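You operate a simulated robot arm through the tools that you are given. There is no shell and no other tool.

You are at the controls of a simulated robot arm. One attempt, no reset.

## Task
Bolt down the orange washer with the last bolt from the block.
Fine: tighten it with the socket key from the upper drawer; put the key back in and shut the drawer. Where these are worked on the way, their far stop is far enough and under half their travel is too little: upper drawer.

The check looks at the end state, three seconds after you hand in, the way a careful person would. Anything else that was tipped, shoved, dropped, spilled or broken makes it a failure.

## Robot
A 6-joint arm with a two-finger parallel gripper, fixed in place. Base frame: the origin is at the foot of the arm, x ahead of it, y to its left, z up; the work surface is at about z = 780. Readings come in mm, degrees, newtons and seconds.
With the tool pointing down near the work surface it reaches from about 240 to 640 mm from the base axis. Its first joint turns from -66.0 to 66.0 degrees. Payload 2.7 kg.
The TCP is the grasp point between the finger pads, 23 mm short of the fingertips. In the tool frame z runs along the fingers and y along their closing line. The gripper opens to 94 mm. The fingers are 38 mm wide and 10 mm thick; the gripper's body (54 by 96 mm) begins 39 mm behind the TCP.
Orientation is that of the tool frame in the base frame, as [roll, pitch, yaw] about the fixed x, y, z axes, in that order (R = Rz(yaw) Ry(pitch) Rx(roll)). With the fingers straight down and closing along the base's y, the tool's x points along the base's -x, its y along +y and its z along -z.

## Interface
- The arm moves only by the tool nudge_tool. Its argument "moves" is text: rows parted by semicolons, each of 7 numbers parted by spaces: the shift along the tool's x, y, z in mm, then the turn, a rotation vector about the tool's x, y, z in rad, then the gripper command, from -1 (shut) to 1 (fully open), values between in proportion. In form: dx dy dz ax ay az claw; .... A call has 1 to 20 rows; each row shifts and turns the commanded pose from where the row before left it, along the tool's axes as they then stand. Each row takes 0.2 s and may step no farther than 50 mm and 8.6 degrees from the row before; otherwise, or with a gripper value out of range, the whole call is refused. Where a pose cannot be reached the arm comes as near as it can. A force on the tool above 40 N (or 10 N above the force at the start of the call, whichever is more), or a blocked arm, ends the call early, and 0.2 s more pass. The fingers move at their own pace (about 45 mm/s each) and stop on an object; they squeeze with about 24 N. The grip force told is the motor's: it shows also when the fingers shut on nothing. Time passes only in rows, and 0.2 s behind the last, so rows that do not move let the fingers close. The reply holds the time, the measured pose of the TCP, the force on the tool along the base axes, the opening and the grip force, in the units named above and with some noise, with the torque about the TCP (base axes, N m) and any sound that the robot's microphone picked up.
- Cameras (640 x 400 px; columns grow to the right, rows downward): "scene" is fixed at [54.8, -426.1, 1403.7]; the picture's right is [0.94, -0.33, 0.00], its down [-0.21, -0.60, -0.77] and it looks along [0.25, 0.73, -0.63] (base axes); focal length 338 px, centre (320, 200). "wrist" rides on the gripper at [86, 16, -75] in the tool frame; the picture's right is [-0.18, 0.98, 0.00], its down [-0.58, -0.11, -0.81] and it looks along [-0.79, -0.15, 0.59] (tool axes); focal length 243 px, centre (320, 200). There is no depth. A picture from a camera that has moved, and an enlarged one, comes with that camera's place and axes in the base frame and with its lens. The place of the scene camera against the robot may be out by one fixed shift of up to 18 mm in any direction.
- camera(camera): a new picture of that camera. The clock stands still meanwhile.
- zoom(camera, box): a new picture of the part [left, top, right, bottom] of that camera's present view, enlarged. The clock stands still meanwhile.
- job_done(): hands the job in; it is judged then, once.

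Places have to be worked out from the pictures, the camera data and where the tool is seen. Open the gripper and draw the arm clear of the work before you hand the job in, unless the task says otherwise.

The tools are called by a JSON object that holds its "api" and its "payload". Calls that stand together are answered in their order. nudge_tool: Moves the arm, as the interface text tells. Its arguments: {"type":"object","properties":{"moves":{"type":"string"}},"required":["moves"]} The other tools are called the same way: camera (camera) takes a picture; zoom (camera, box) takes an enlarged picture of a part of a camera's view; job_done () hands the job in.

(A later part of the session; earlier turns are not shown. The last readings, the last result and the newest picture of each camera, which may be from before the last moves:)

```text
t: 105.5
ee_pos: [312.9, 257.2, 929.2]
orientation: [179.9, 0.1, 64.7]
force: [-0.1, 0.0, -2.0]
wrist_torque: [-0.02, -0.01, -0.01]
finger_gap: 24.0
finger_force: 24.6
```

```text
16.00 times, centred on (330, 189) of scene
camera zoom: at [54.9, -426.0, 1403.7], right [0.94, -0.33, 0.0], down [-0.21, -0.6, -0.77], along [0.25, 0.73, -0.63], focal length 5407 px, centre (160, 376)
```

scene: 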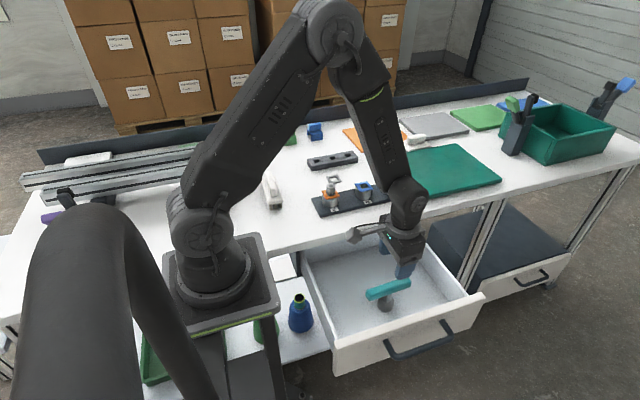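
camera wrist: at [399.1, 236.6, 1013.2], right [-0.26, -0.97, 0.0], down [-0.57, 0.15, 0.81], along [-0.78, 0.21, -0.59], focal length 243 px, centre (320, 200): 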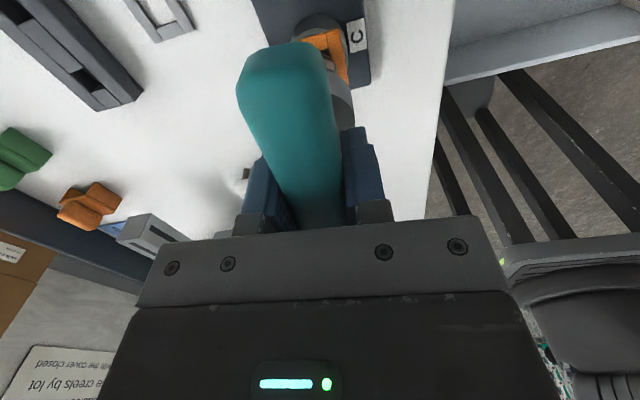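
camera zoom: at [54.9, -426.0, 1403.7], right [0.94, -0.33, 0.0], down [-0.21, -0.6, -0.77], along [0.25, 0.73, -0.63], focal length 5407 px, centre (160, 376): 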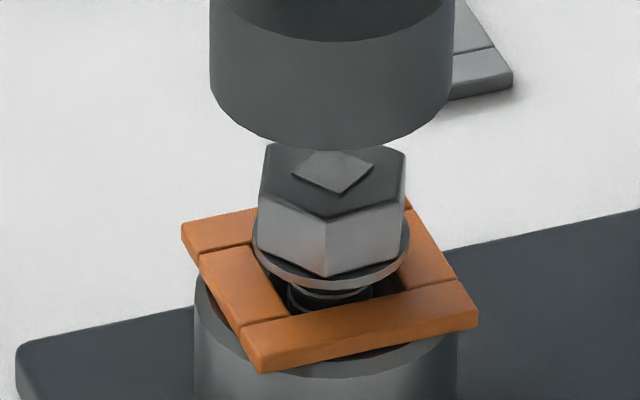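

The bolt is visibly turning and sinking (another ~3 mm; ~6 mm left). I back off 300° in the air about the key axis for the next stroke.

{"api": "nudge_tool", "payload": {"moves": "0.03 0.435 0 0 0 -0.145444 -1; 0.03 0.435 0 0 0 -0.145444 -1; 0.03 0.435 0 0 0 -0.145444 -1; 0.03 0.435 0 0 0 -0.145444 -1; 0.03 0.435 0 0 0 -0.145444 -1; 0.03 0.435 0 0 0 -0.145444 -1; 0.03 0.435 0 0 0 -0.145444 -1; 0.03 0.435 0 0 0 -0.145444 -1; 0.03 0.435 0 0 0 -0.145444 -1; 0.03 0.435 0 0 0 -0.145444 -1; 0.03 0.435 0 0 0 -0.145444 -1; 0.03 0.435 0 0 0 -0.145444 -1; 0.03 0.435 0 0 0 -0.145444 -1; 0.03 0.435 0 0 0 -0.145444 -1; 0.03 0.435 0 0 0 -0.145444 -1; 0.03 0.435 0 0 0 -0.145444 -1; 0.03 0.435 0 0 0 -0.145444 -1; 0.03 0.435 0 0 0 -0.145444 -1; 0 0 0 0 0 0 -1"}}

{"api": "nudge_tool", "payload": {"moves": "0.03 0.435 0 0 0 -0.145444 -1; 0.03 0.435 0 0 0 -0.145444 -1; 0.03 0.435 0 0 0 -0.145444 -1; 0.03 0.435 0 0 0 -0.145444 -1; 0.03 0.435 0 0 0 -0.145444 -1; 0.03 0.435 0 0 0 -0.145444 -1; 0.03 0.435 0 0 0 -0.145444 -1; 0.03 0.435 0 0 0 -0.145444 -1; 0.03 0.435 0 0 0 -0.145444 -1; 0.03 0.435 0 0 0 -0.145444 -1; 0.03 0.435 0 0 0 -0.145444 -1; 0.03 0.435 0 0 0 -0.145444 -1; 0.03 0.435 0 0 0 -0.145444 -1; 0.03 0.435 0 0 0 -0.145444 -1; 0.03 0.435 0 0 0 -0.145444 -1; 0.03 0.435 0 0 0 -0.145444 -1; 0.03 0.435 0 0 0 -0.145444 -1; 0.03 0.435 0 0 0 -0.145444 -1; 0 0 0 0 0 0 -1; 0 0 0 0 0 0 -1"}}

{"api": "zoom", "payload": {"camera": "scene", "box": [305, 160, 355, 205]}}

{"api": "zoom", "payload": {"camera": "wrist", "box": [260, 0, 400, 110]}}

```text
t: 109.5
ee_pos: [317.5, 261.6, 926.6]
orientation: [-179.9, -0.1, -145.3]
force: [-0.2, 0.3, -1.7]
wrist_torque: [0.0, 0.0, 0.0]
finger_gap: 23.5
finger_force: 24.3
```

```text
t: 113.7
ee_pos: [311.3, 259.2, 926.2]
orientation: [179.9, 0.0, 4.6]
force: [0.2, -1.2, -1.7]
wrist_torque: [0.01, -0.02, 0.01]
finger_gap: 23.6
finger_force: 23.8
```

```text
8.89 times, centred on (330, 182) of scene
camera zoom: at [54.9, -426.0, 1403.7], right [0.94, -0.33, 0.0], down [-0.21, -0.6, -0.77], along [0.25, 0.73, -0.63], focal length 3004 px, centre (231, 356)
```

zoom: 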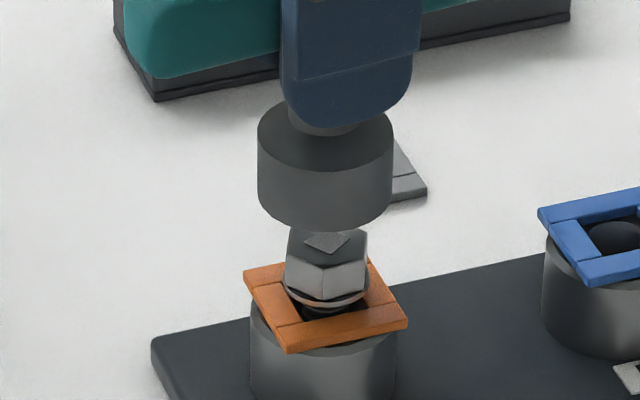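

```text
3.64 times, centred on (330, 55) of wrist
camera zoom: at [399.1, 251.0, 1002.2], right [-0.1, -0.99, 0.0], down [-0.59, 0.06, 0.81], along [-0.8, 0.08, -0.59], focal length 882 px, centre (284, 727)
```

zoom: 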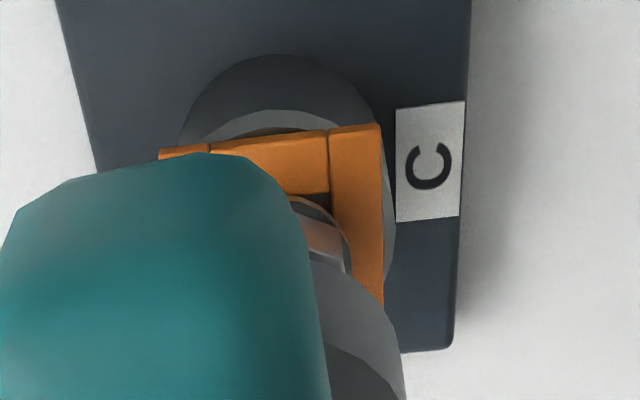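

Socket is within ~1 mm of the bolt axis. I trim +0.9 in tool x and y, then descend and re-check.

{"api": "nudge_tool", "payload": {"moves": "0.9 0.9 4 0 0 0 -1; 0 0 4 0 0 0 -1; 0 0 4 0 0 0 -1; 0 0 0 0 0 0 -1; 0 0 0 0 0 0 -1"}}

{"api": "zoom", "payload": {"camera": "scene", "box": [305, 160, 355, 205]}}

{"api": "zoom", "payload": {"camera": "wrist", "box": [260, 0, 400, 110]}}

```text
t: 114.9
ee_pos: [313.4, 259.0, 915.9]
orientation: [180.0, 0.2, 4.5]
force: [-0.2, -0.6, -1.7]
wrist_torque: [0.03, 0.02, -0.03]
finger_gap: 24.0
finger_force: 24.5
```

```text
8.89 times, centred on (330, 182) of scene
camera zoom: at [54.9, -426.0, 1403.7], right [0.94, -0.33, 0.0], down [-0.21, -0.6, -0.77], along [0.25, 0.73, -0.63], focal length 3004 px, centre (231, 356)
```

zoom: 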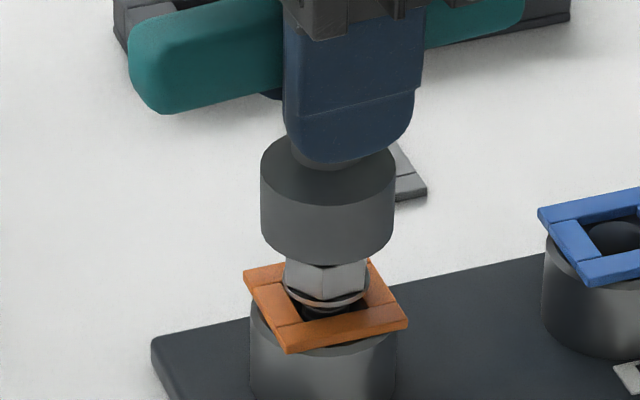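

```text
3.64 times, centred on (330, 55) of wrist
camera zoom: at [399.8, 249.9, 990.4], right [-0.11, -0.99, 0.0], down [-0.59, 0.06, 0.81], along [-0.8, 0.09, -0.59], focal length 882 px, centre (284, 727)
```

zoom: 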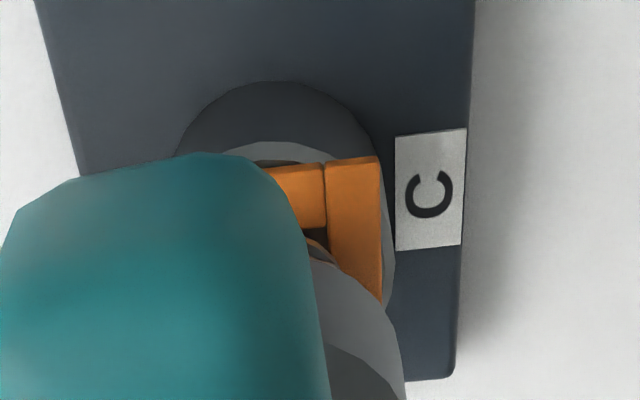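

Aligned within ~0.3 mm. I descend over the head down to the seat, in small steps.

{"api": "nudge_tool", "payload": {"moves": "0 0 2 0 0 0 -1; 0 0 2 0 0 0 -1; 0 0 2 0 0 0 -1; 0 0 2 0 0 0 -1; 0 0 0 0 0 0 -1"}}

{"api": "zoom", "payload": {"camera": "scene", "box": [305, 160, 355, 205]}}

```text
t: 116.1
ee_pos: [312.7, 258.2, 907.4]
orientation: [-180.0, 0.1, 4.5]
force: [0.1, 0.6, -1.7]
wrist_torque: [0.01, -0.02, -0.03]
finger_gap: 23.5
finger_force: 23.6
```

```text
8.89 times, centred on (330, 182) of scene
camera zoom: at [54.9, -426.0, 1403.7], right [0.94, -0.33, 0.0], down [-0.21, -0.6, -0.77], along [0.25, 0.73, -0.63], focal length 3004 px, centre (231, 356)
```

zoom: 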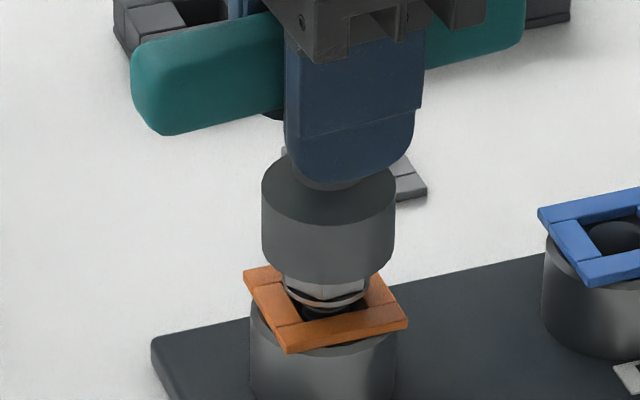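

Socket rim at head-top level, centred. Continue down slowly.

{"api": "nudge_tool", "payload": {"moves": "-0.2 0 1.5 0 0 0 -1; 0 0 1.5 0 0 0 -1; 0 0 0 0 0 0 -1"}}

{"api": "nudge_tool", "payload": {"moves": "0 0 1.5 0 0 0 -1; 0 0 1.5 0 0 0 -1; 0 0 0 0 0 0 -1"}}

{"api": "nudge_tool", "payload": {"moves": "0 0 1.5 0 0 0 -1; 0 0 1.5 0 0 0 -1; 0 0 0 0 0 0 -1"}}

{"api": "zoom", "payload": {"camera": "scene", "box": [305, 160, 355, 205]}}

```text
t: 116.9
ee_pos: [312.0, 258.8, 904.2]
orientation: [179.9, 0.2, 4.5]
force: [0.2, 0.3, -2.3]
wrist_torque: [0.03, 0.0, -0.02]
finger_gap: 23.6
finger_force: 23.7
```

```text
t: 117.7
ee_pos: [312.3, 259.2, 902.2]
orientation: [180.0, 0.1, 4.5]
force: [0.2, 0.8, -1.6]
wrist_torque: [0.0, 0.02, 0.0]
finger_gap: 23.8
finger_force: 23.6
```

```text
t: 118.5
ee_pos: [312.3, 258.5, 898.6]
orientation: [-180.0, 0.0, 4.5]
force: [-0.7, 0.4, -1.6]
wrist_torque: [0.01, -0.02, 0.01]
finger_gap: 23.8
finger_force: 23.6
```

```text
8.89 times, centred on (330, 182) of scene
camera zoom: at [54.9, -426.0, 1403.7], right [0.94, -0.33, 0.0], down [-0.21, -0.6, -0.77], along [0.25, 0.73, -0.63], focal length 3004 px, centre (231, 356)
```

zoom: 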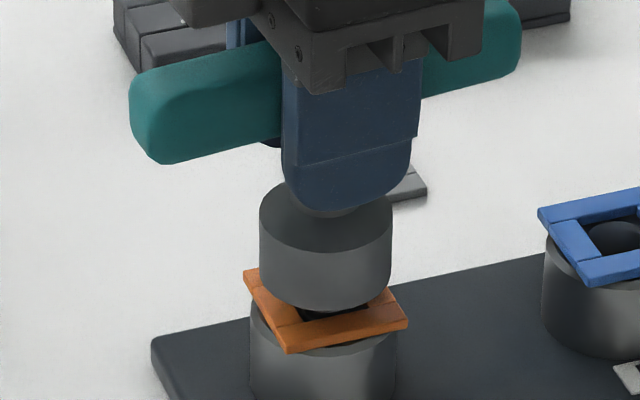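

The head is covered without contact. I go on to the seat with 1 mm steps.

{"api": "nudge_tool", "payload": {"moves": "0 0 1.2 0 0 0 -1; 0 0 1.2 0 0 0 -1; 0 0 0 0 0 0 -1"}}

{"api": "nudge_tool", "payload": {"moves": "0 0 1 0 0 0 -1; 0 0 0 0 0 0 -1"}}

```text
t: 119.3
ee_pos: [312.3, 258.4, 895.6]
orientation: [180.0, -0.1, 4.5]
force: [0.5, -0.8, -3.4]
wrist_torque: [-0.03, -0.03, -0.01]
finger_gap: 23.7
finger_force: 24.4
```

```text
t: 119.9
ee_pos: [312.7, 257.8, 894.6]
orientation: [180.0, 0.0, 4.6]
force: [0.8, -0.5, -1.9]
wrist_torque: [0.01, -0.03, -0.03]
finger_gap: 23.8
finger_force: 24.1
```

{"api": "nudge_tool", "payload": {"moves": "0 0 1 0 0 0 -1; 0 0 0 0 0 0 -1"}}

{"api": "nudge_tool", "payload": {"moves": "0 0 1 0 0 0 -1; 0 0 0 0 0 0 -1"}}

```text
t: 120.5
ee_pos: [311.7, 259.0, 894.1]
orientation: [180.0, -0.1, 4.6]
force: [0.4, -0.3, -1.8]
wrist_torque: [0.01, 0.0, 0.01]
finger_gap: 23.5
finger_force: 23.7
```

```text
t: 121.1
ee_pos: [312.5, 260.4, 894.7]
orientation: [-180.0, 0.0, 4.5]
force: [-2.9, -1.6, 8.5]
wrist_torque: [-0.12, 0.17, 0.0]
finger_gap: 23.7
finger_force: 23.6
```

Seated at TCP z ≈ 894. I turn clockwise about the bolt's axis again, 12 steps (100°) at a time.

{"api": "nudge_tool", "payload": {"moves": "0.03 -0.42 0.09 0 0 0.145 -1; 0.03 -0.42 0.09 0 0 0.145 -1; 0.03 -0.42 0.09 0 0 0.145 -1; 0.03 -0.42 0.09 0 0 0.145 -1; 0.03 -0.42 0.09 0 0 0.145 -1; 0.03 -0.42 0.09 0 0 0.145 -1; 0.03 -0.42 0.09 0 0 0.145 -1; 0.03 -0.42 0.09 0 0 0.145 -1; 0.03 -0.42 0.09 0 0 0.145 -1; 0.03 -0.42 0.09 0 0 0.145 -1; 0 0 0 0 0 0 -1"}}

{"api": "zoom", "payload": {"camera": "scene", "box": [305, 160, 355, 205]}}

```text
t: 123.5
ee_pos: [314.3, 260.3, 892.0]
orientation: [179.9, 0.0, -78.6]
force: [-4.8, -0.1, 13.2]
wrist_torque: [0.06, 0.16, -0.05]
finger_gap: 23.9
finger_force: 24.3
```

```text
8.89 times, centred on (330, 182) of scene
camera zoom: at [54.6, -426.2, 1403.7], right [0.94, -0.33, 0.0], down [-0.21, -0.6, -0.77], along [0.26, 0.73, -0.63], focal length 3004 px, centre (231, 356)
```

zoom: 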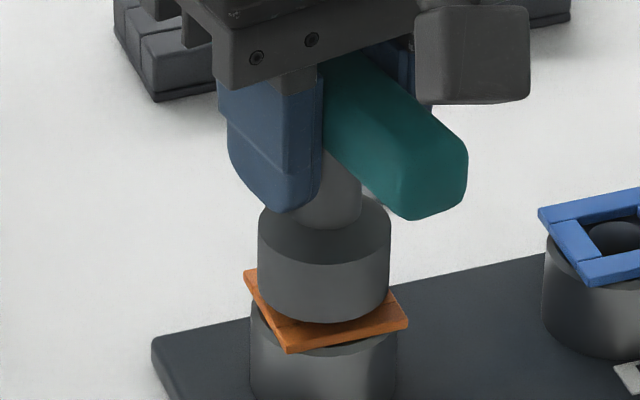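

Good: turned 83°, forces small. Continuing the stroke.

{"api": "nudge_tool", "payload": {"moves": "0.2 -0.3 0.06 0 0 0.145 -1; 0.03 -0.42 0.08 0 0 0.145 -1; 0.03 -0.42 0.08 0 0 0.145 -1; 0.03 -0.42 0.08 0 0 0.145 -1; 0.03 -0.42 0.08 0 0 0.145 -1; 0.03 -0.42 0.08 0 0 0.145 -1; 0.03 -0.42 0.08 0 0 0.145 -1; 0.03 -0.42 0.08 0 0 0.145 -1; 0.03 -0.42 0.08 0 0 0.145 -1; 0.03 -0.42 0.08 0 0 0.145 -1; 0 0 0 0 0 0 -1"}}

{"api": "zoom", "payload": {"camera": "scene", "box": [305, 160, 355, 205]}}

```text
t: 125.9
ee_pos: [317.8, 259.8, 890.7]
orientation: [-180.0, 0.0, -161.8]
force: [-9.1, 1.4, 10.3]
wrist_torque: [0.03, 0.35, 0.01]
finger_gap: 24.0
finger_force: 24.1
```

```text
8.89 times, centred on (330, 182) of scene
camera zoom: at [54.5, -426.1, 1403.7], right [0.94, -0.33, 0.0], down [-0.21, -0.6, -0.77], along [0.26, 0.73, -0.63], focal length 3004 px, centre (231, 356)
```

zoom: 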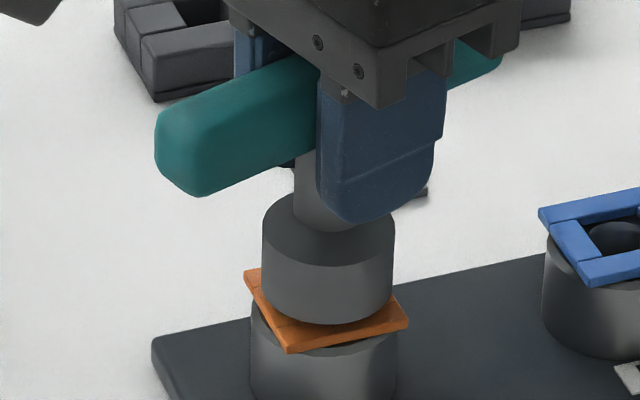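

166° into this stroke; small trim for the -9 N side load and continue.

{"api": "nudge_tool", "payload": {"moves": "0.5 -0.25 0.08 0 0 0.145 -1; 0.03 -0.40 0.08 0 0 0.145 -1; 0.03 -0.40 0.08 0 0 0.145 -1; 0.03 -0.40 0.08 0 0 0.145 -1; 0.03 -0.40 0.08 0 0 0.145 -1; 0.03 -0.40 0.08 0 0 0.145 -1; 0.03 -0.40 0.08 0 0 0.145 -1; 0.03 -0.40 0.08 0 0 0.145 -1; 0.03 -0.40 0.08 0 0 0.145 -1; 0 0 0 0 0 0 -1"}}

{"api": "zoom", "payload": {"camera": "scene", "box": [305, 160, 355, 205]}}

```text
t: 128.1
ee_pos: [316.1, 258.2, 889.5]
orientation: [179.9, 0.1, 123.4]
force: [3.4, 3.5, 13.4]
wrist_torque: [0.01, -0.12, 0.02]
finger_gap: 23.6
finger_force: 24.8
```

```text
8.89 times, centred on (330, 182) of scene
camera zoom: at [54.8, -426.1, 1403.7], right [0.94, -0.33, 0.0], down [-0.21, -0.6, -0.77], along [0.25, 0.73, -0.63], focal length 3004 px, centre (231, 356)
```

zoom: 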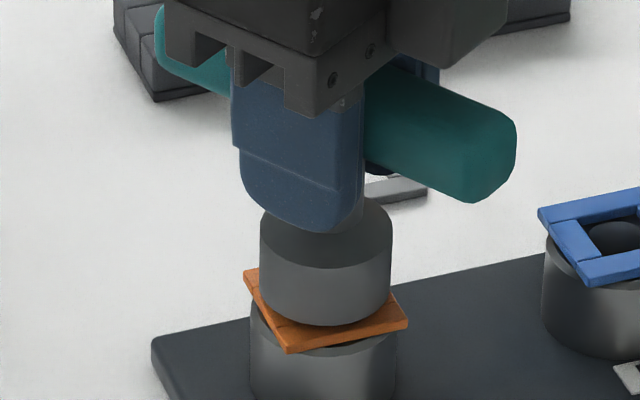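

Continue to about yaw 65°, short of the wrist limit.

{"api": "nudge_tool", "payload": {"moves": "0.03 -0.40 0.06 0 0 0.145 -1; 0.03 -0.40 0.06 0 0 0.145 -1; 0.03 -0.40 0.06 0 0 0.145 -1; 0.03 -0.40 0.06 0 0 0.145 -1; 0.03 -0.40 0.06 0 0 0.145 -1; 0.03 -0.40 0.06 0 0 0.145 -1; 0.03 -0.40 0.06 0 0 0.145 -1; 0 0 0 0 0 0 -1"}}

{"api": "zoom", "payload": {"camera": "scene", "box": [305, 160, 355, 205]}}

```text
t: 129.9
ee_pos: [315.1, 256.1, 888.7]
orientation: [-180.0, 0.0, 65.2]
force: [3.4, 10.6, 3.1]
wrist_torque: [0.33, -0.13, 0.41]
finger_gap: 23.7
finger_force: 23.7
```

```text
8.89 times, centred on (330, 182) of scene
camera zoom: at [54.9, -425.8, 1403.8], right [0.94, -0.33, 0.0], down [-0.21, -0.6, -0.77], along [0.25, 0.73, -0.63], focal length 3004 px, centre (231, 356)
```

zoom: 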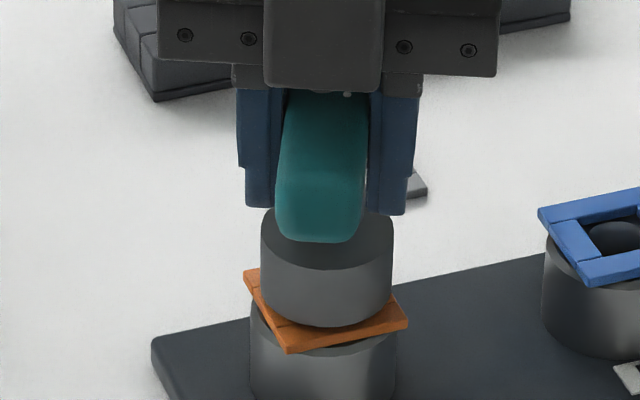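

A resisting torque of 0.41 N·m has appeared — the flange may be reaching the washer. I turn ~7° more to see if torque climbs.

{"api": "nudge_tool", "payload": {"moves": "0.2 -0.3 0 0 0 0.06 -1; 0.03 -0.2 0 0 0 0.06 -1; 0 0 0 0 0 0 -1"}}

```text
t: 130.7
ee_pos: [313.4, 257.3, 889.6]
orientation: [179.9, 0.0, 58.4]
force: [4.7, 10.3, 3.5]
wrist_torque: [0.35, -0.14, 0.51]
finger_gap: 23.7
finger_force: 23.9
```

Torque rose to 0.51 N·m. I lift the key off to look at the bolt's seating, then take another stroke if needed.

{"api": "nudge_tool", "payload": {"moves": "0 0 -3 0 0 0 -1; 0 0 -6 0 0 0 -1; 0 0 -8 0 0 0 -1; 0 0 -8 0 0 0 -1; 0 0 -8 0 0 0 -1; 0 0 0 0 0 0 -1"}}

{"api": "zoom", "payload": {"camera": "scene", "box": [305, 160, 355, 205]}}

{"api": "zoom", "payload": {"camera": "scene", "box": [318, 178, 342, 200]}}

```text
t: 132.1
ee_pos: [313.1, 257.3, 922.9]
orientation: [-180.0, 0.1, 58.5]
force: [0.9, -1.6, -14.6]
wrist_torque: [-0.12, -0.02, 0.31]
finger_gap: 23.7
finger_force: 23.5
```

```text
8.89 times, centred on (330, 182) of scene
camera zoom: at [55.0, -426.0, 1403.8], right [0.94, -0.33, 0.0], down [-0.21, -0.6, -0.77], along [0.25, 0.73, -0.63], focal length 3004 px, centre (231, 356)
```

zoom: 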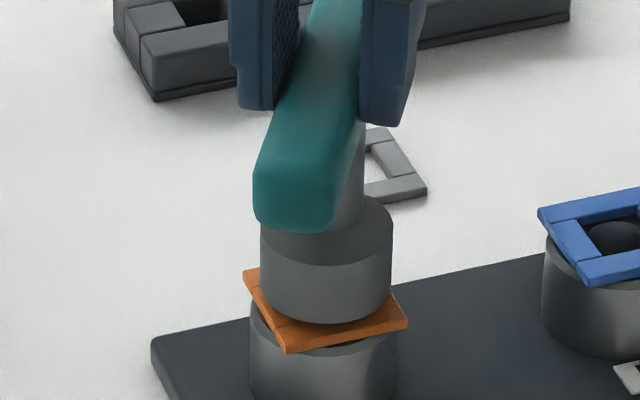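

```text
16.00 times, centred on (330, 189) of scene
camera zoom: at [55.0, -426.0, 1403.8], right [0.94, -0.33, 0.0], down [-0.21, -0.6, -0.77], along [0.25, 0.73, -0.63], focal length 5407 px, centre (160, 376)
```

zoom: 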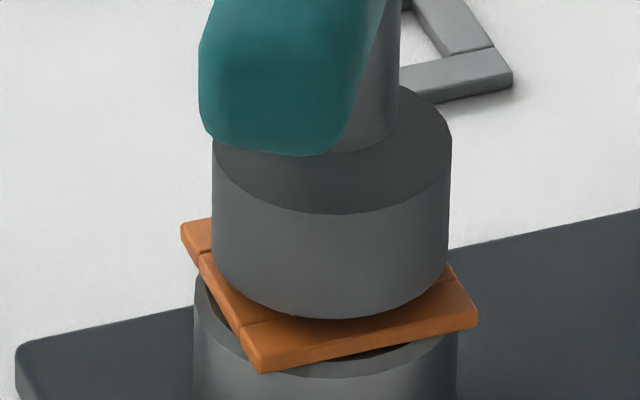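

The key stayed on the bolt (jammed by the tightening torque) and the fingers slid up its handle. That's fine: I open the gripper, leaving the key standing on the bolt, and check it.

{"api": "nudge_tool", "payload": {"moves": "0 0 0 0 0 0 -0.3; 0 0 0 0 0 0 -0.1; 0 0 0 0 0 0 0; 0 0 0 0 0 0 0; 0 0 0 0 0 0 0"}}

{"api": "zoom", "payload": {"camera": "scene", "box": [295, 140, 365, 210]}}

{"api": "camera", "payload": {"camera": "wrist"}}

```text
t: 133.3
ee_pos: [313.4, 256.5, 922.8]
orientation: [180.0, 0.1, 58.5]
force: [-0.4, -1.1, -0.3]
wrist_torque: [0.0, -0.03, 0.01]
finger_gap: 46.9
finger_force: 0.1
```

```text
5.71 times, centred on (330, 175) of scene
camera zoom: at [54.8, -426.0, 1403.7], right [0.94, -0.33, 0.0], down [-0.21, -0.6, -0.77], along [0.25, 0.73, -0.63], focal length 1931 px, centre (263, 343)
```

zoom: 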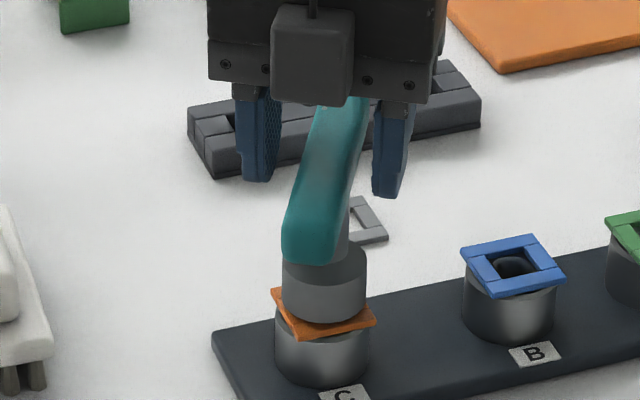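

```text
taken
camera wrist: at [372.5, 323.2, 997.0], right [0.74, -0.67, 0.0], down [-0.4, -0.44, 0.81], along [-0.54, -0.6, -0.59], focal length 243 px, centre (320, 200)
```

wrist: 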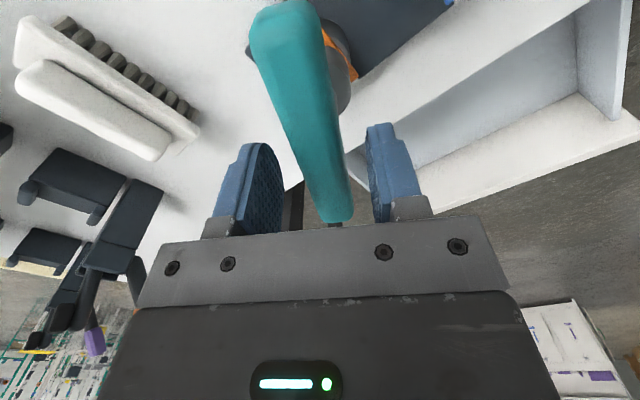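

The key stands upright on the bolt by itself. I rise clear of its bar, turn the gripper half a turn counter-clockwise, and will regrip the bar.

{"api": "nudge_tool", "payload": {"moves": "0 0 -12 0 0 0 0.1; 0 0 -12 0 0 0 0.1; 0 0 0 0 0 -0.1428 0.1; 0 0 0 0 0 -0.1428 0.1; 0 0 0 0 0 -0.1428 0.1; 0 0 0 0 0 -0.1428 0.1; 0 0 0 0 0 -0.1428 0.1; 0 0 0 0 0 -0.1428 0.1; 0 0 0 0 0 -0.1428 0.1; 0 0 0 0 0 -0.1428 0.1; 0 0 0 0 0 -0.1428 0.1; 0 0 0 0 0 -0.1428 0.1; 0 0 0 0 0 -0.1428 0.1; 0 0 0 0 0 -0.1428 0.1; 0 0 0 0 0 -0.1428 0.1; 0 0 0 0 0 -0.1428 0.1; 0 0 0 0 0 -0.1428 0.1; 0 0 0 0 0 -0.1428 0.1; 0 0 0 0 0 -0.1428 0.1; 0 0 0 0 0 0 0.1"}}

{"api": "nudge_tool", "payload": {"moves": "0 0 0 0 0 -0.1428 0.1; 0 0 0 0 0 -0.1428 0.1; 0 0 0 0 0 -0.1428 0.1; 0 0 0 0 0 -0.1428 0.1; 0 0 0 0 0 -0.1428 0.1; 0 0 0 0 0 0 0.1; 0 0 0 0 0 0 0.1"}}

{"api": "camera", "payload": {"camera": "wrist"}}

{"api": "zoom", "payload": {"camera": "scene", "box": [295, 140, 365, 210]}}

```text
t: 137.5
ee_pos: [313.8, 256.9, 946.7]
orientation: [-179.9, 0.0, -162.3]
force: [-0.3, 0.3, 0.3]
wrist_torque: [-0.03, 0.0, 0.01]
finger_gap: 51.8
finger_force: 0.0
```

```text
t: 139.1
ee_pos: [312.4, 255.2, 946.7]
orientation: [180.0, 0.0, -121.5]
force: [1.1, 1.4, 0.0]
wrist_torque: [0.0, -0.01, -0.01]
finger_gap: 51.7
finger_force: 0.0
```

```text
taken
camera wrist: at [254.1, 191.6, 1021.7], right [-0.74, 0.67, 0.0], down [0.4, 0.44, 0.81], along [0.54, 0.6, -0.59], focal length 243 px, centre (320, 200)
```

wrist: 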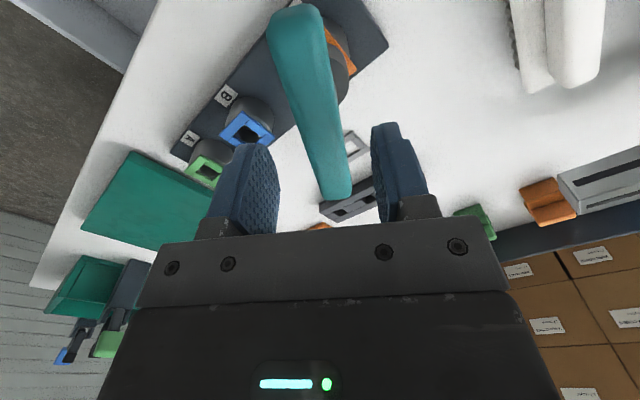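

```text
5.71 times, centred on (330, 175) of scene
camera zoom: at [54.8, -426.0, 1403.7], right [0.94, -0.33, 0.0], down [-0.21, -0.6, -0.77], along [0.25, 0.73, -0.63], focal length 1931 px, centre (263, 343)
```

zoom: 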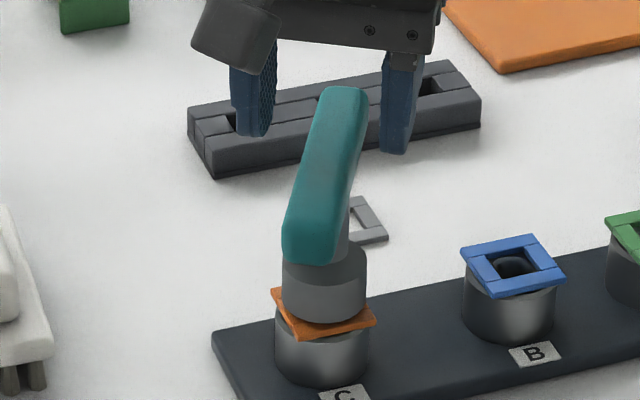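

The bar lies centrally between the fingers with its centre ~4.5 mm toward -tool-x. I shift and descend around it.

{"api": "nudge_tool", "payload": {"moves": "-4.5 0.2 0 0 0 0 0.1; 0 0 12 0 0 0 0.1; 0 0 12 0 0 0 0.1; 0 0 12 0 0 0 0.1; 0 0 11 0 0 0 0.1; 0 0 0 0 0 0 0; 0 0 0 0 0 0 0"}}

{"api": "camera", "payload": {"camera": "wrist"}}

{"api": "zoom", "payload": {"camera": "scene", "box": [295, 140, 365, 210]}}

```text
t: 140.7
ee_pos: [315.0, 260.4, 899.9]
orientation: [-179.8, 0.0, -121.6]
force: [0.1, 1.3, -0.4]
wrist_torque: [-0.03, 0.0, 0.0]
finger_gap: 47.0
finger_force: 0.2
```

```text
taken
camera wrist: at [256.3, 195.8, 974.7], right [-0.74, 0.67, 0.0], down [0.4, 0.44, 0.81], along [0.54, 0.6, -0.59], focal length 243 px, centre (320, 200)
```

wrist: 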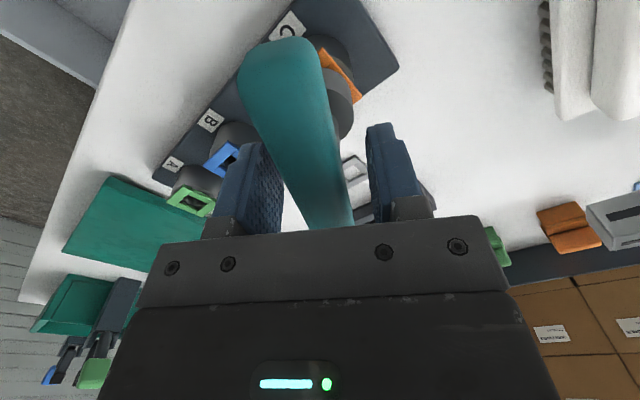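

```text
5.71 times, centred on (330, 175) of scene
camera zoom: at [54.8, -426.0, 1403.7], right [0.94, -0.33, 0.0], down [-0.21, -0.6, -0.77], along [0.25, 0.73, -0.63], focal length 1931 px, centre (263, 343)
```

zoom: 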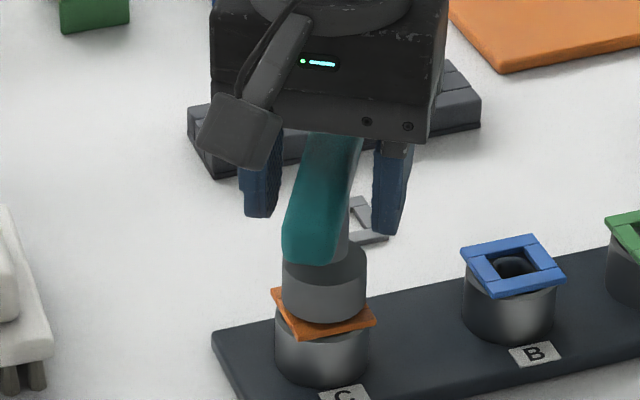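

Centred on the key at TCP (315, 260, 900). I close on the bar.

{"api": "nudge_tool", "payload": {"moves": "0 0 0 0 0 0 -0.3; 0 0 0 0 0 0 -0.5; 0 0 0 0 0 0 -1; 0 0 0 0 0 0 -1; 0 0 0 0 0 0 -1; 0 0 0 0 0 0 -1"}}

{"api": "zoom", "payload": {"camera": "scene", "box": [305, 160, 355, 205]}}

```text
t: 142.1
ee_pos: [315.3, 260.2, 900.2]
orientation: [-180.0, 0.0, -121.6]
force: [1.4, -0.5, -0.1]
wrist_torque: [-0.06, -0.08, 0.34]
finger_gap: 23.8
finger_force: 23.4
```

```text
8.89 times, centred on (330, 182) of scene
camera zoom: at [54.9, -426.1, 1403.7], right [0.94, -0.33, 0.0], down [-0.21, -0.6, -0.77], along [0.25, 0.73, -0.63], focal length 3004 px, centre (231, 356)
```

zoom: 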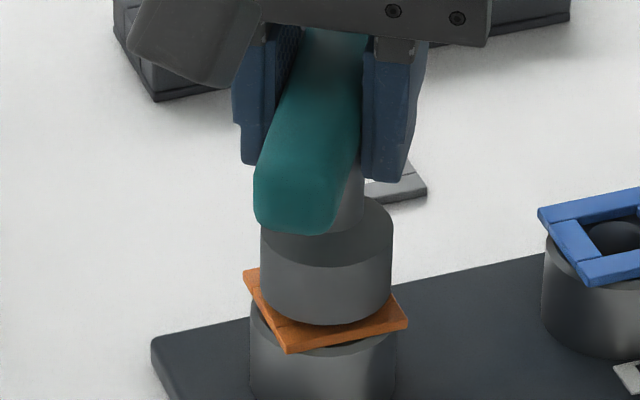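

Gripped again, centred. I continue turning clockwise, watching the torque rise.

{"api": "nudge_tool", "payload": {"moves": "0 0 0.05 0 0 0.1 -1; 0 0 0.05 0 0 0.1 -1; 0 0 0.05 0 0 0.1 -1; 0 0 0.05 0 0 0.1 -1; 0 0 0 0 0 0 -1"}}

{"api": "zoom", "payload": {"camera": "scene", "box": [305, 160, 355, 205]}}

```text
t: 143.3
ee_pos: [316.1, 259.7, 899.1]
orientation: [179.9, 0.0, -144.6]
force: [4.8, -2.6, 3.2]
wrist_torque: [-0.1, -0.24, 0.78]
finger_gap: 27.9
finger_force: 24.3
```

```text
8.89 times, centred on (330, 182) of scene
camera zoom: at [54.9, -426.1, 1403.7], right [0.94, -0.33, 0.0], down [-0.21, -0.6, -0.77], along [0.25, 0.73, -0.63], focal length 3004 px, centre (231, 356)
```

zoom: 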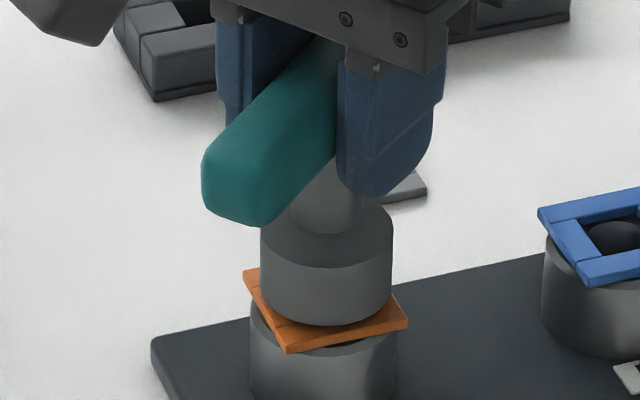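

Torque is up to 0.78 N·m and the bar is starting to lag ~6° in the fingers — the bolt is getting tight. I turn a little further to see whether it still gives.

{"api": "nudge_tool", "payload": {"moves": "0 0 0 0 0 0.08 -1; 0 0 0 0 0 0.08 -1; 0 0 0 0 0 0 -1; 0 0 0 0 0 0 -1"}}

{"api": "zoom", "payload": {"camera": "scene", "box": [305, 160, 355, 205]}}

{"api": "camera", "payload": {"camera": "wrist"}}

```text
t: 144.3
ee_pos: [314.7, 260.4, 899.4]
orientation: [-180.0, 0.0, -153.7]
force: [5.4, -4.7, 3.8]
wrist_torque: [-0.16, -0.23, 0.88]
finger_gap: 33.1
finger_force: 23.6
```

```text
8.89 times, centred on (330, 182) of scene
camera zoom: at [55.0, -426.2, 1403.7], right [0.94, -0.33, 0.0], down [-0.21, -0.6, -0.77], along [0.25, 0.73, -0.63], focal length 3004 px, centre (231, 356)
```

zoom: 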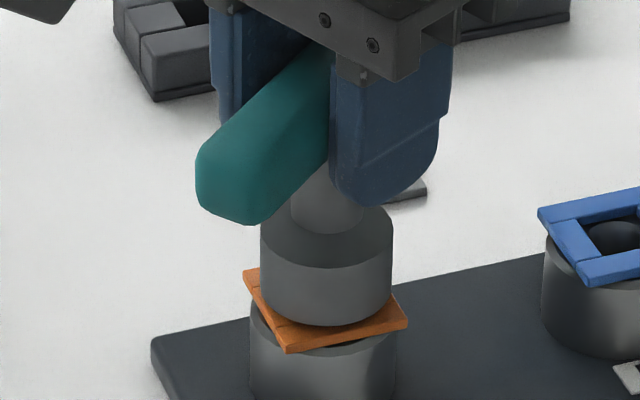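

```text
taken
camera wrist: at [230.4, 237.0, 974.1], right [-0.27, 0.96, 0.0], down [0.57, 0.16, 0.81], along [0.78, 0.22, -0.59], focal length 243 px, centre (320, 200)
```

wrist: 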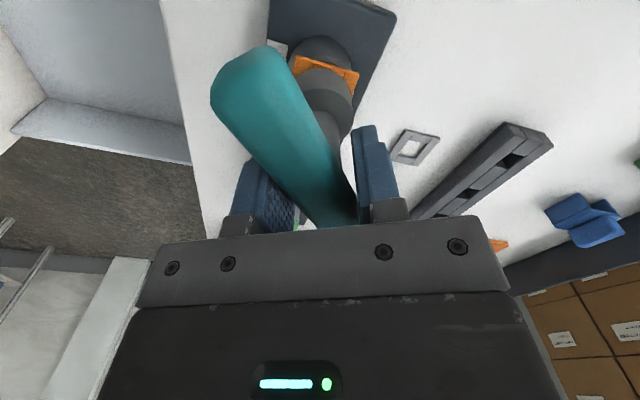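

The last 9° of wrist turn only spread the fingers (torque saturating at ~0.88 N·m, the grip's limit), so the bolt is tight. I unwind the wrist ~14° so the bar sits square in the fingers again, without loosening the bolt.

{"api": "nudge_tool", "payload": {"moves": "0 0 0 0 0 -0.08 -1; 0 0 0 0 0 -0.08 -1; 0 0 0 0 0 -0.07 -1; 0 0 0 0 0 0 -1"}}

```text
t: 145.3
ee_pos: [316.0, 259.2, 898.8]
orientation: [-180.0, -0.1, -140.3]
force: [-0.8, -7.9, 6.2]
wrist_torque: [-0.4, 0.04, 0.62]
finger_gap: 23.8
finger_force: 24.0
```

The bar is square in the fingers (gap 23.8) with 0.62 N·m stored. I unwind a few more degrees to relax the torque before lifting.

{"api": "nudge_tool", "payload": {"moves": "0 0.2 -0.3 0 0 -0.04 -1; 0 0 0 0 0 -0.03 -1; 0 0 0 0 0 0 -1"}}

```text
t: 146.1
ee_pos: [315.0, 259.6, 898.0]
orientation: [-180.0, -0.2, -136.3]
force: [-1.9, -9.3, -1.5]
wrist_torque: [-0.53, 0.22, 0.36]
finger_gap: 23.7
finger_force: 24.2
```

{"api": "nudge_tool", "payload": {"moves": "0.35 -0.4 0 0 0 -0.05 -1; 0 0 0 0 0 -0.04 -1; 0 0 0 0 0 0 -1"}}

```text
t: 146.9
ee_pos: [316.7, 260.5, 898.8]
orientation: [179.9, -0.1, -131.2]
force: [-4.4, -8.6, -2.1]
wrist_torque: [-0.54, 0.18, 0.06]
finger_gap: 23.8
finger_force: 23.8
```

Torque is relaxed (0.06). I trim the side load and lift the key off gently to inspect the bolt.

{"api": "nudge_tool", "payload": {"moves": "0.65 -0.17 0 0 0 0 -1; 0 0 -1.5 0 0 0 -1; 0 0 -2 0 0 0 -1; 0 0 -3 0 0 0 -1; 0 0 0 0 0 0 -1"}}

{"api": "zoom", "payload": {"camera": "scene", "box": [305, 160, 355, 205]}}

```text
t: 148.1
ee_pos: [315.2, 260.0, 906.0]
orientation: [-180.0, 0.0, -131.4]
force: [0.8, -9.0, -4.7]
wrist_torque: [-0.58, -0.07, 0.04]
finger_gap: 23.8
finger_force: 24.2
```

```text
8.89 times, centred on (330, 182) of scene
camera zoom: at [54.9, -426.2, 1403.7], right [0.94, -0.33, 0.0], down [-0.21, -0.6, -0.77], along [0.25, 0.73, -0.63], focal length 3004 px, centre (231, 356)
```

zoom: 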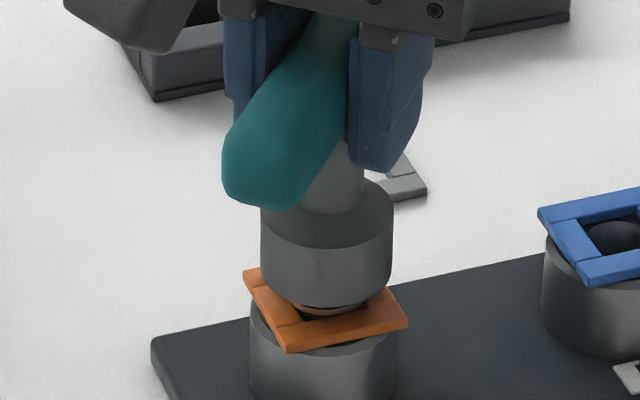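

The key is coming off. I lift the rest of the way and look at the bolt.

{"api": "nudge_tool", "payload": {"moves": "0.2 -0.2 -4 0 0 0 -1; 0 0 -5 0 0 0 -1; 0 0 -8 0 0 0 -1; 0 0 -10 0 0 0 -1; 0 0 -10 0 0 0 -1; 0 0 0 0 0 0 -1"}}

{"api": "zoom", "payload": {"camera": "scene", "box": [305, 160, 355, 205]}}

{"api": "zoom", "payload": {"camera": "scene", "box": [318, 178, 342, 200]}}

```text
t: 149.5
ee_pos: [314.5, 259.3, 944.4]
orientation: [-180.0, 0.0, -131.3]
force: [-0.1, -0.5, -1.2]
wrist_torque: [-0.01, -0.02, -0.01]
finger_gap: 24.1
finger_force: 24.3
```

```text
8.89 times, centred on (330, 182) of scene
camera zoom: at [54.9, -426.0, 1403.7], right [0.94, -0.33, 0.0], down [-0.21, -0.6, -0.77], along [0.25, 0.73, -0.63], focal length 3004 px, centre (231, 356)
```

zoom: 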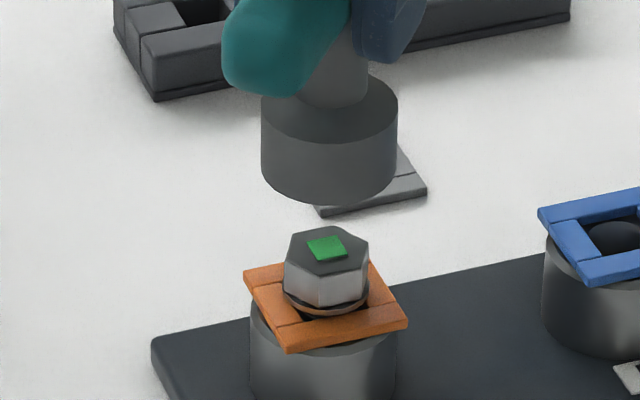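

```text
16.00 times, centred on (330, 189) of scene
camera zoom: at [54.9, -426.0, 1403.7], right [0.94, -0.33, 0.0], down [-0.21, -0.6, -0.77], along [0.25, 0.73, -0.63], focal length 5407 px, centre (160, 376)
```

zoom: 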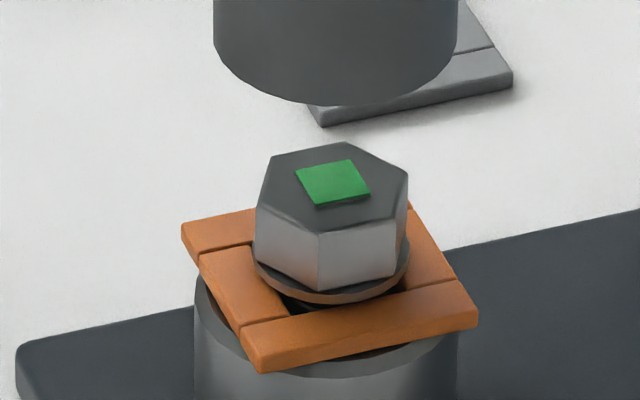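

The bolt's indicator turned green — it is tight. Now I return the key: rise, turn the bar back along x, and carry it over the open drawer.

{"api": "nudge_tool", "payload": {"moves": "0 0 -20 0 0 0 -1; 0 0 -20 0 0 0 -1; 0 0 0 0 0 0.1417 -1; 0 0 0 0 0 0.1417 -1; 0 0 0 0 0 0.1417 -1; 0 0 0 0 0 0.1417 -1; 0 0 0 0 0 0.1417 -1; 0 0 0 0 0 0.1417 -1; -7.9 -37 0 0 0 0 -1; -7.9 -37 0 0 0 0 -1; -7.9 -37 0 0 0 0 -1; -7.9 -37 0 0 0 0 -1; -7.9 -37 0 0 0 0 -1; -7.9 -37 0 0 0 0 -1; -7.9 -37 0 0 0 0 -1; 0 0 0 0 0 0 -1; 0 0 0 0 0 0 -1"}}

{"api": "camera", "payload": {"camera": "scene"}}

{"api": "camera", "payload": {"camera": "wrist"}}

```text
t: 153.1
ee_pos: [370.7, -0.6, 982.4]
orientation: [180.0, 0.0, -180.0]
force: [0.4, -0.3, -2.5]
wrist_torque: [-0.01, -0.02, 0.02]
finger_gap: 23.7
finger_force: 24.3
```

```text
taken
```

scene: 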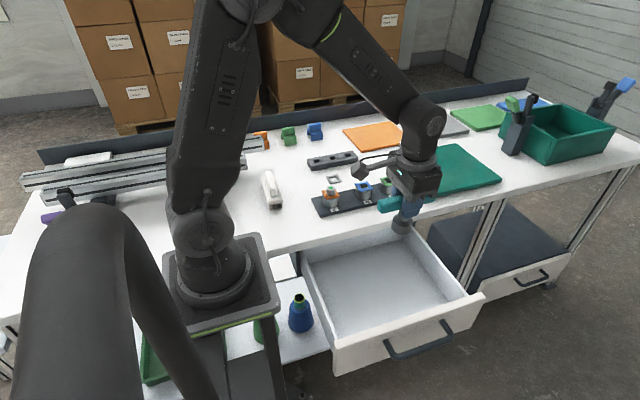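

```text
taken
camera wrist: at [283.8, 17.1, 1057.0], right [0.18, 0.98, 0.0], down [0.58, -0.11, 0.81], along [0.79, -0.15, -0.59], focal length 243 px, centre (320, 200)
```

wrist: 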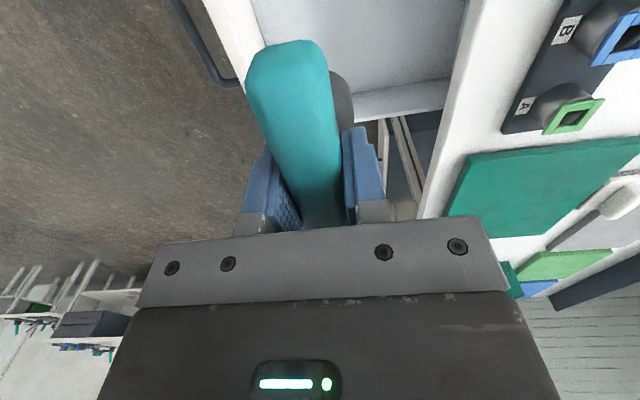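

Over the drawer at (370.7, -0.6). I lower the key into the drawer, stopping ~14 mm above the floor first.

{"api": "nudge_tool", "payload": {"moves": "0 0 37 0 0 0 -1; 0 0 37 0 0 0 -1; 0 0 37 0 0 0 -1; 0 0 37 0 0 0 -1; 0 0 37 0 0 0 -1; 0 0 37 0 0 0 -1; 0 0 26 0 0 0 -1; 0 0 10 0 0 0 -1; 0 0 0 0 0 0 -1; 0 0 0 0 0 0 -1"}}

{"api": "zoom", "payload": {"camera": "scene", "box": [320, 220, 460, 330]}}

```text
t: 155.3
ee_pos: [370.3, 0.1, 723.2]
orientation: [-179.9, 0.0, 180.0]
force: [-0.3, 0.7, -2.2]
wrist_torque: [-0.03, -0.03, 0.02]
finger_gap: 24.0
finger_force: 24.7
```

```text
3.64 times, centred on (390, 275) of scene
camera zoom: at [54.9, -426.0, 1403.7], right [0.94, -0.33, 0.0], down [-0.21, -0.6, -0.77], along [0.25, 0.73, -0.63], focal length 1229 px, centre (66, -73)
```

zoom: 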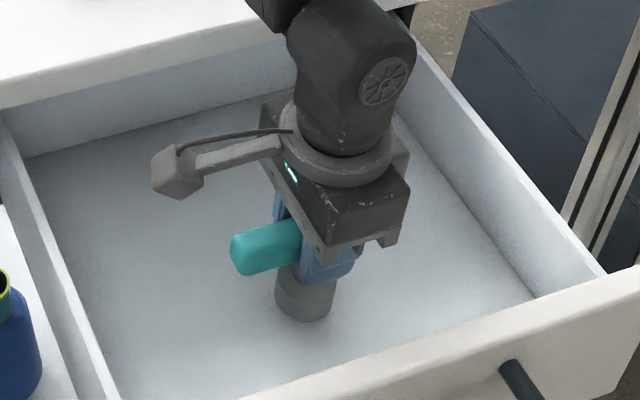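

Key is inside the drawer just above the floor. I lower in small steps until it touches.

{"api": "nudge_tool", "payload": {"moves": "0 0 3 0 0 0 -1; 0 0 3 0 0 0 -1; 0 0 2 0 0 0 -1; 0 0 0 0 0 0 -1"}}

{"api": "nudge_tool", "payload": {"moves": "0 0 1.5 0 0 0 -1; 0 0 1.5 0 0 0 -1; 0 0 0 0 0 0 -1"}}

```text
t: 156.3
ee_pos: [367.5, 1.1, 716.7]
orientation: [180.0, -0.1, 179.9]
force: [0.2, -0.1, -2.3]
wrist_torque: [0.0, 0.0, -0.01]
finger_gap: 23.9
finger_force: 23.6
```

```text
t: 157.1
ee_pos: [371.1, 0.2, 712.3]
orientation: [-179.9, 0.0, -180.0]
force: [-0.7, -0.2, -1.7]
wrist_torque: [-0.04, 0.01, -0.02]
finger_gap: 23.6
finger_force: 24.0
```

{"api": "nudge_tool", "payload": {"moves": "0 0 1.5 0 0 0 -1; 0 0 0 0 0 0 -1"}}

{"api": "nudge_tool", "payload": {"moves": "0 0 1.5 0 0 0 -1; 0 0 0 0 0 0 -1"}}

{"api": "nudge_tool", "payload": {"moves": "0 0 1.5 0 0 0 -1; 0 0 0 0 0 0 -1"}}

```text
t: 157.7
ee_pos: [369.9, 0.5, 712.6]
orientation: [-179.9, 0.0, 180.0]
force: [0.7, -0.2, -2.1]
wrist_torque: [-0.01, -0.01, 0.01]
finger_gap: 23.8
finger_force: 23.9
```

```text
t: 158.3
ee_pos: [370.1, -0.8, 711.3]
orientation: [-180.0, 0.0, 180.0]
force: [-0.2, -0.7, -3.4]
wrist_torque: [0.0, -0.03, -0.01]
finger_gap: 24.0
finger_force: 24.2
```

```text
t: 158.9
ee_pos: [370.1, 0.6, 709.7]
orientation: [-180.0, 0.0, -179.9]
force: [-0.3, 0.2, -2.0]
wrist_torque: [-0.01, 0.02, -0.02]
finger_gap: 23.8
finger_force: 24.0
```

Still hanging free at z ≈ 710; a bit more.

{"api": "nudge_tool", "payload": {"moves": "0 0 1.5 0 0 0 -1; 0 0 0 0 0 0 -1"}}

{"api": "nudge_tool", "payload": {"moves": "0 0 1.5 0 0 0 -1; 0 0 0 0 0 0 -1"}}

{"api": "zoom", "payload": {"camera": "scene", "box": [360, 270, 420, 320]}}

```text
t: 159.5
ee_pos: [369.7, -0.7, 709.8]
orientation: [180.0, 0.0, -180.0]
force: [-4.3, 1.4, 14.7]
wrist_torque: [0.06, 0.03, -0.01]
finger_gap: 23.8
finger_force: 24.6
```

```text
t: 160.1
ee_pos: [371.1, 0.7, 707.5]
orientation: [180.0, 0.2, 180.0]
force: [-1.6, -1.1, 15.7]
wrist_torque: [-0.01, -0.03, -0.02]
finger_gap: 23.8
finger_force: 23.9
```

```text
8.00 times, centred on (390, 295) of scene
camera zoom: at [54.6, -426.1, 1403.7], right [0.94, -0.33, 0.0], down [-0.21, -0.6, -0.77], along [0.26, 0.73, -0.63], focal length 2703 px, centre (-240, -560)
```

zoom: 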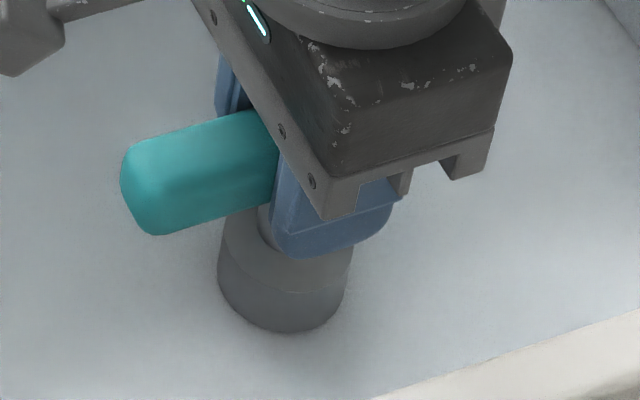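

The key rests on the drawer floor (15 N). I ease up slightly, open the gripper evenly, and rise away.

{"api": "nudge_tool", "payload": {"moves": "0 0 -1.5 0 0 0 -1; 0 0 0 0 0 0 -0.45; 0 0 0 0 0 0 -0.3; 0 0 0 0 0 0 -0.1; 0 0 0 0 0 0 0; 0 0 0 0 0 0 0"}}

{"api": "zoom", "payload": {"camera": "scene", "box": [340, 240, 440, 330]}}

{"api": "camera", "payload": {"camera": "wrist"}}

```text
t: 161.5
ee_pos: [370.5, -1.4, 709.2]
orientation: [-180.0, -0.1, 179.9]
force: [-0.5, 0.9, 0.2]
wrist_torque: [0.0, -0.01, 0.01]
finger_gap: 47.2
finger_force: 0.0
```

```text
4.44 times, centred on (390, 285) of scene
camera zoom: at [54.8, -426.0, 1403.7], right [0.94, -0.33, 0.0], down [-0.21, -0.6, -0.77], along [0.25, 0.73, -0.63], focal length 1502 px, centre (9, -178)
```

zoom: 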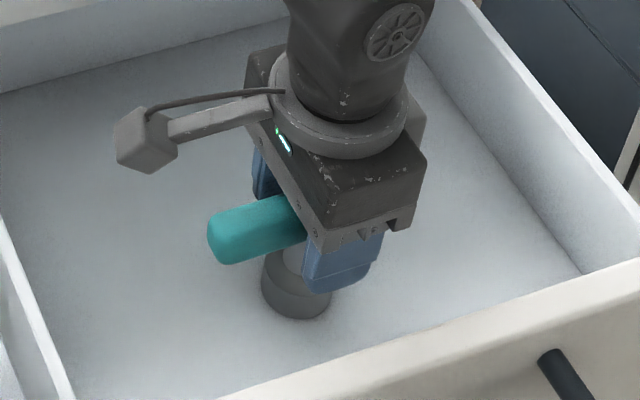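

```text
taken
camera wrist: at [283.8, 16.9, 783.5], right [0.18, 0.98, 0.0], down [0.58, -0.11, 0.81], along [0.79, -0.15, -0.59], focal length 243 px, centre (320, 200)
```

wrist: 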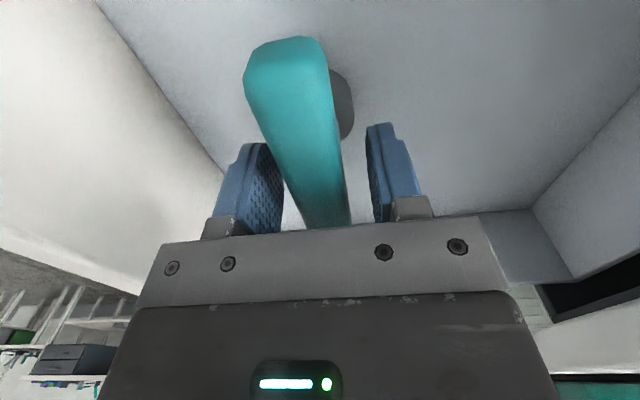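

The key stands on its own. I rise straight up, clear of the drawer.

{"api": "nudge_tool", "payload": {"moves": "0 0 -10 0 0 0 0; 0 0 -20 0 0 0 0; 0 0 -35 0 0 0 0; 0 0 -40 0 0 0 0; 0 0 -40 0 0 0 0; 0 0 -40 0 0 0 0; 0 0 0 0 0 0 0"}}

{"api": "camera", "payload": {"camera": "scene"}}

```text
t: 163.1
ee_pos: [368.1, 0.9, 893.7]
orientation: [-180.0, -0.1, 179.9]
force: [0.7, 0.1, -0.5]
wrist_torque: [0.02, 0.0, 0.01]
finger_gap: 47.1
finger_force: 0.0
```

```text
taken
```

scene: 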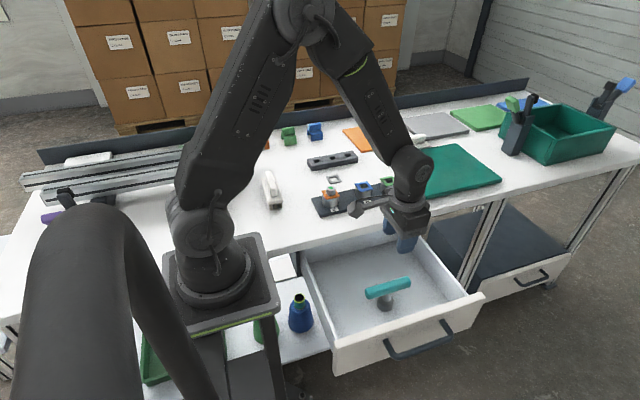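

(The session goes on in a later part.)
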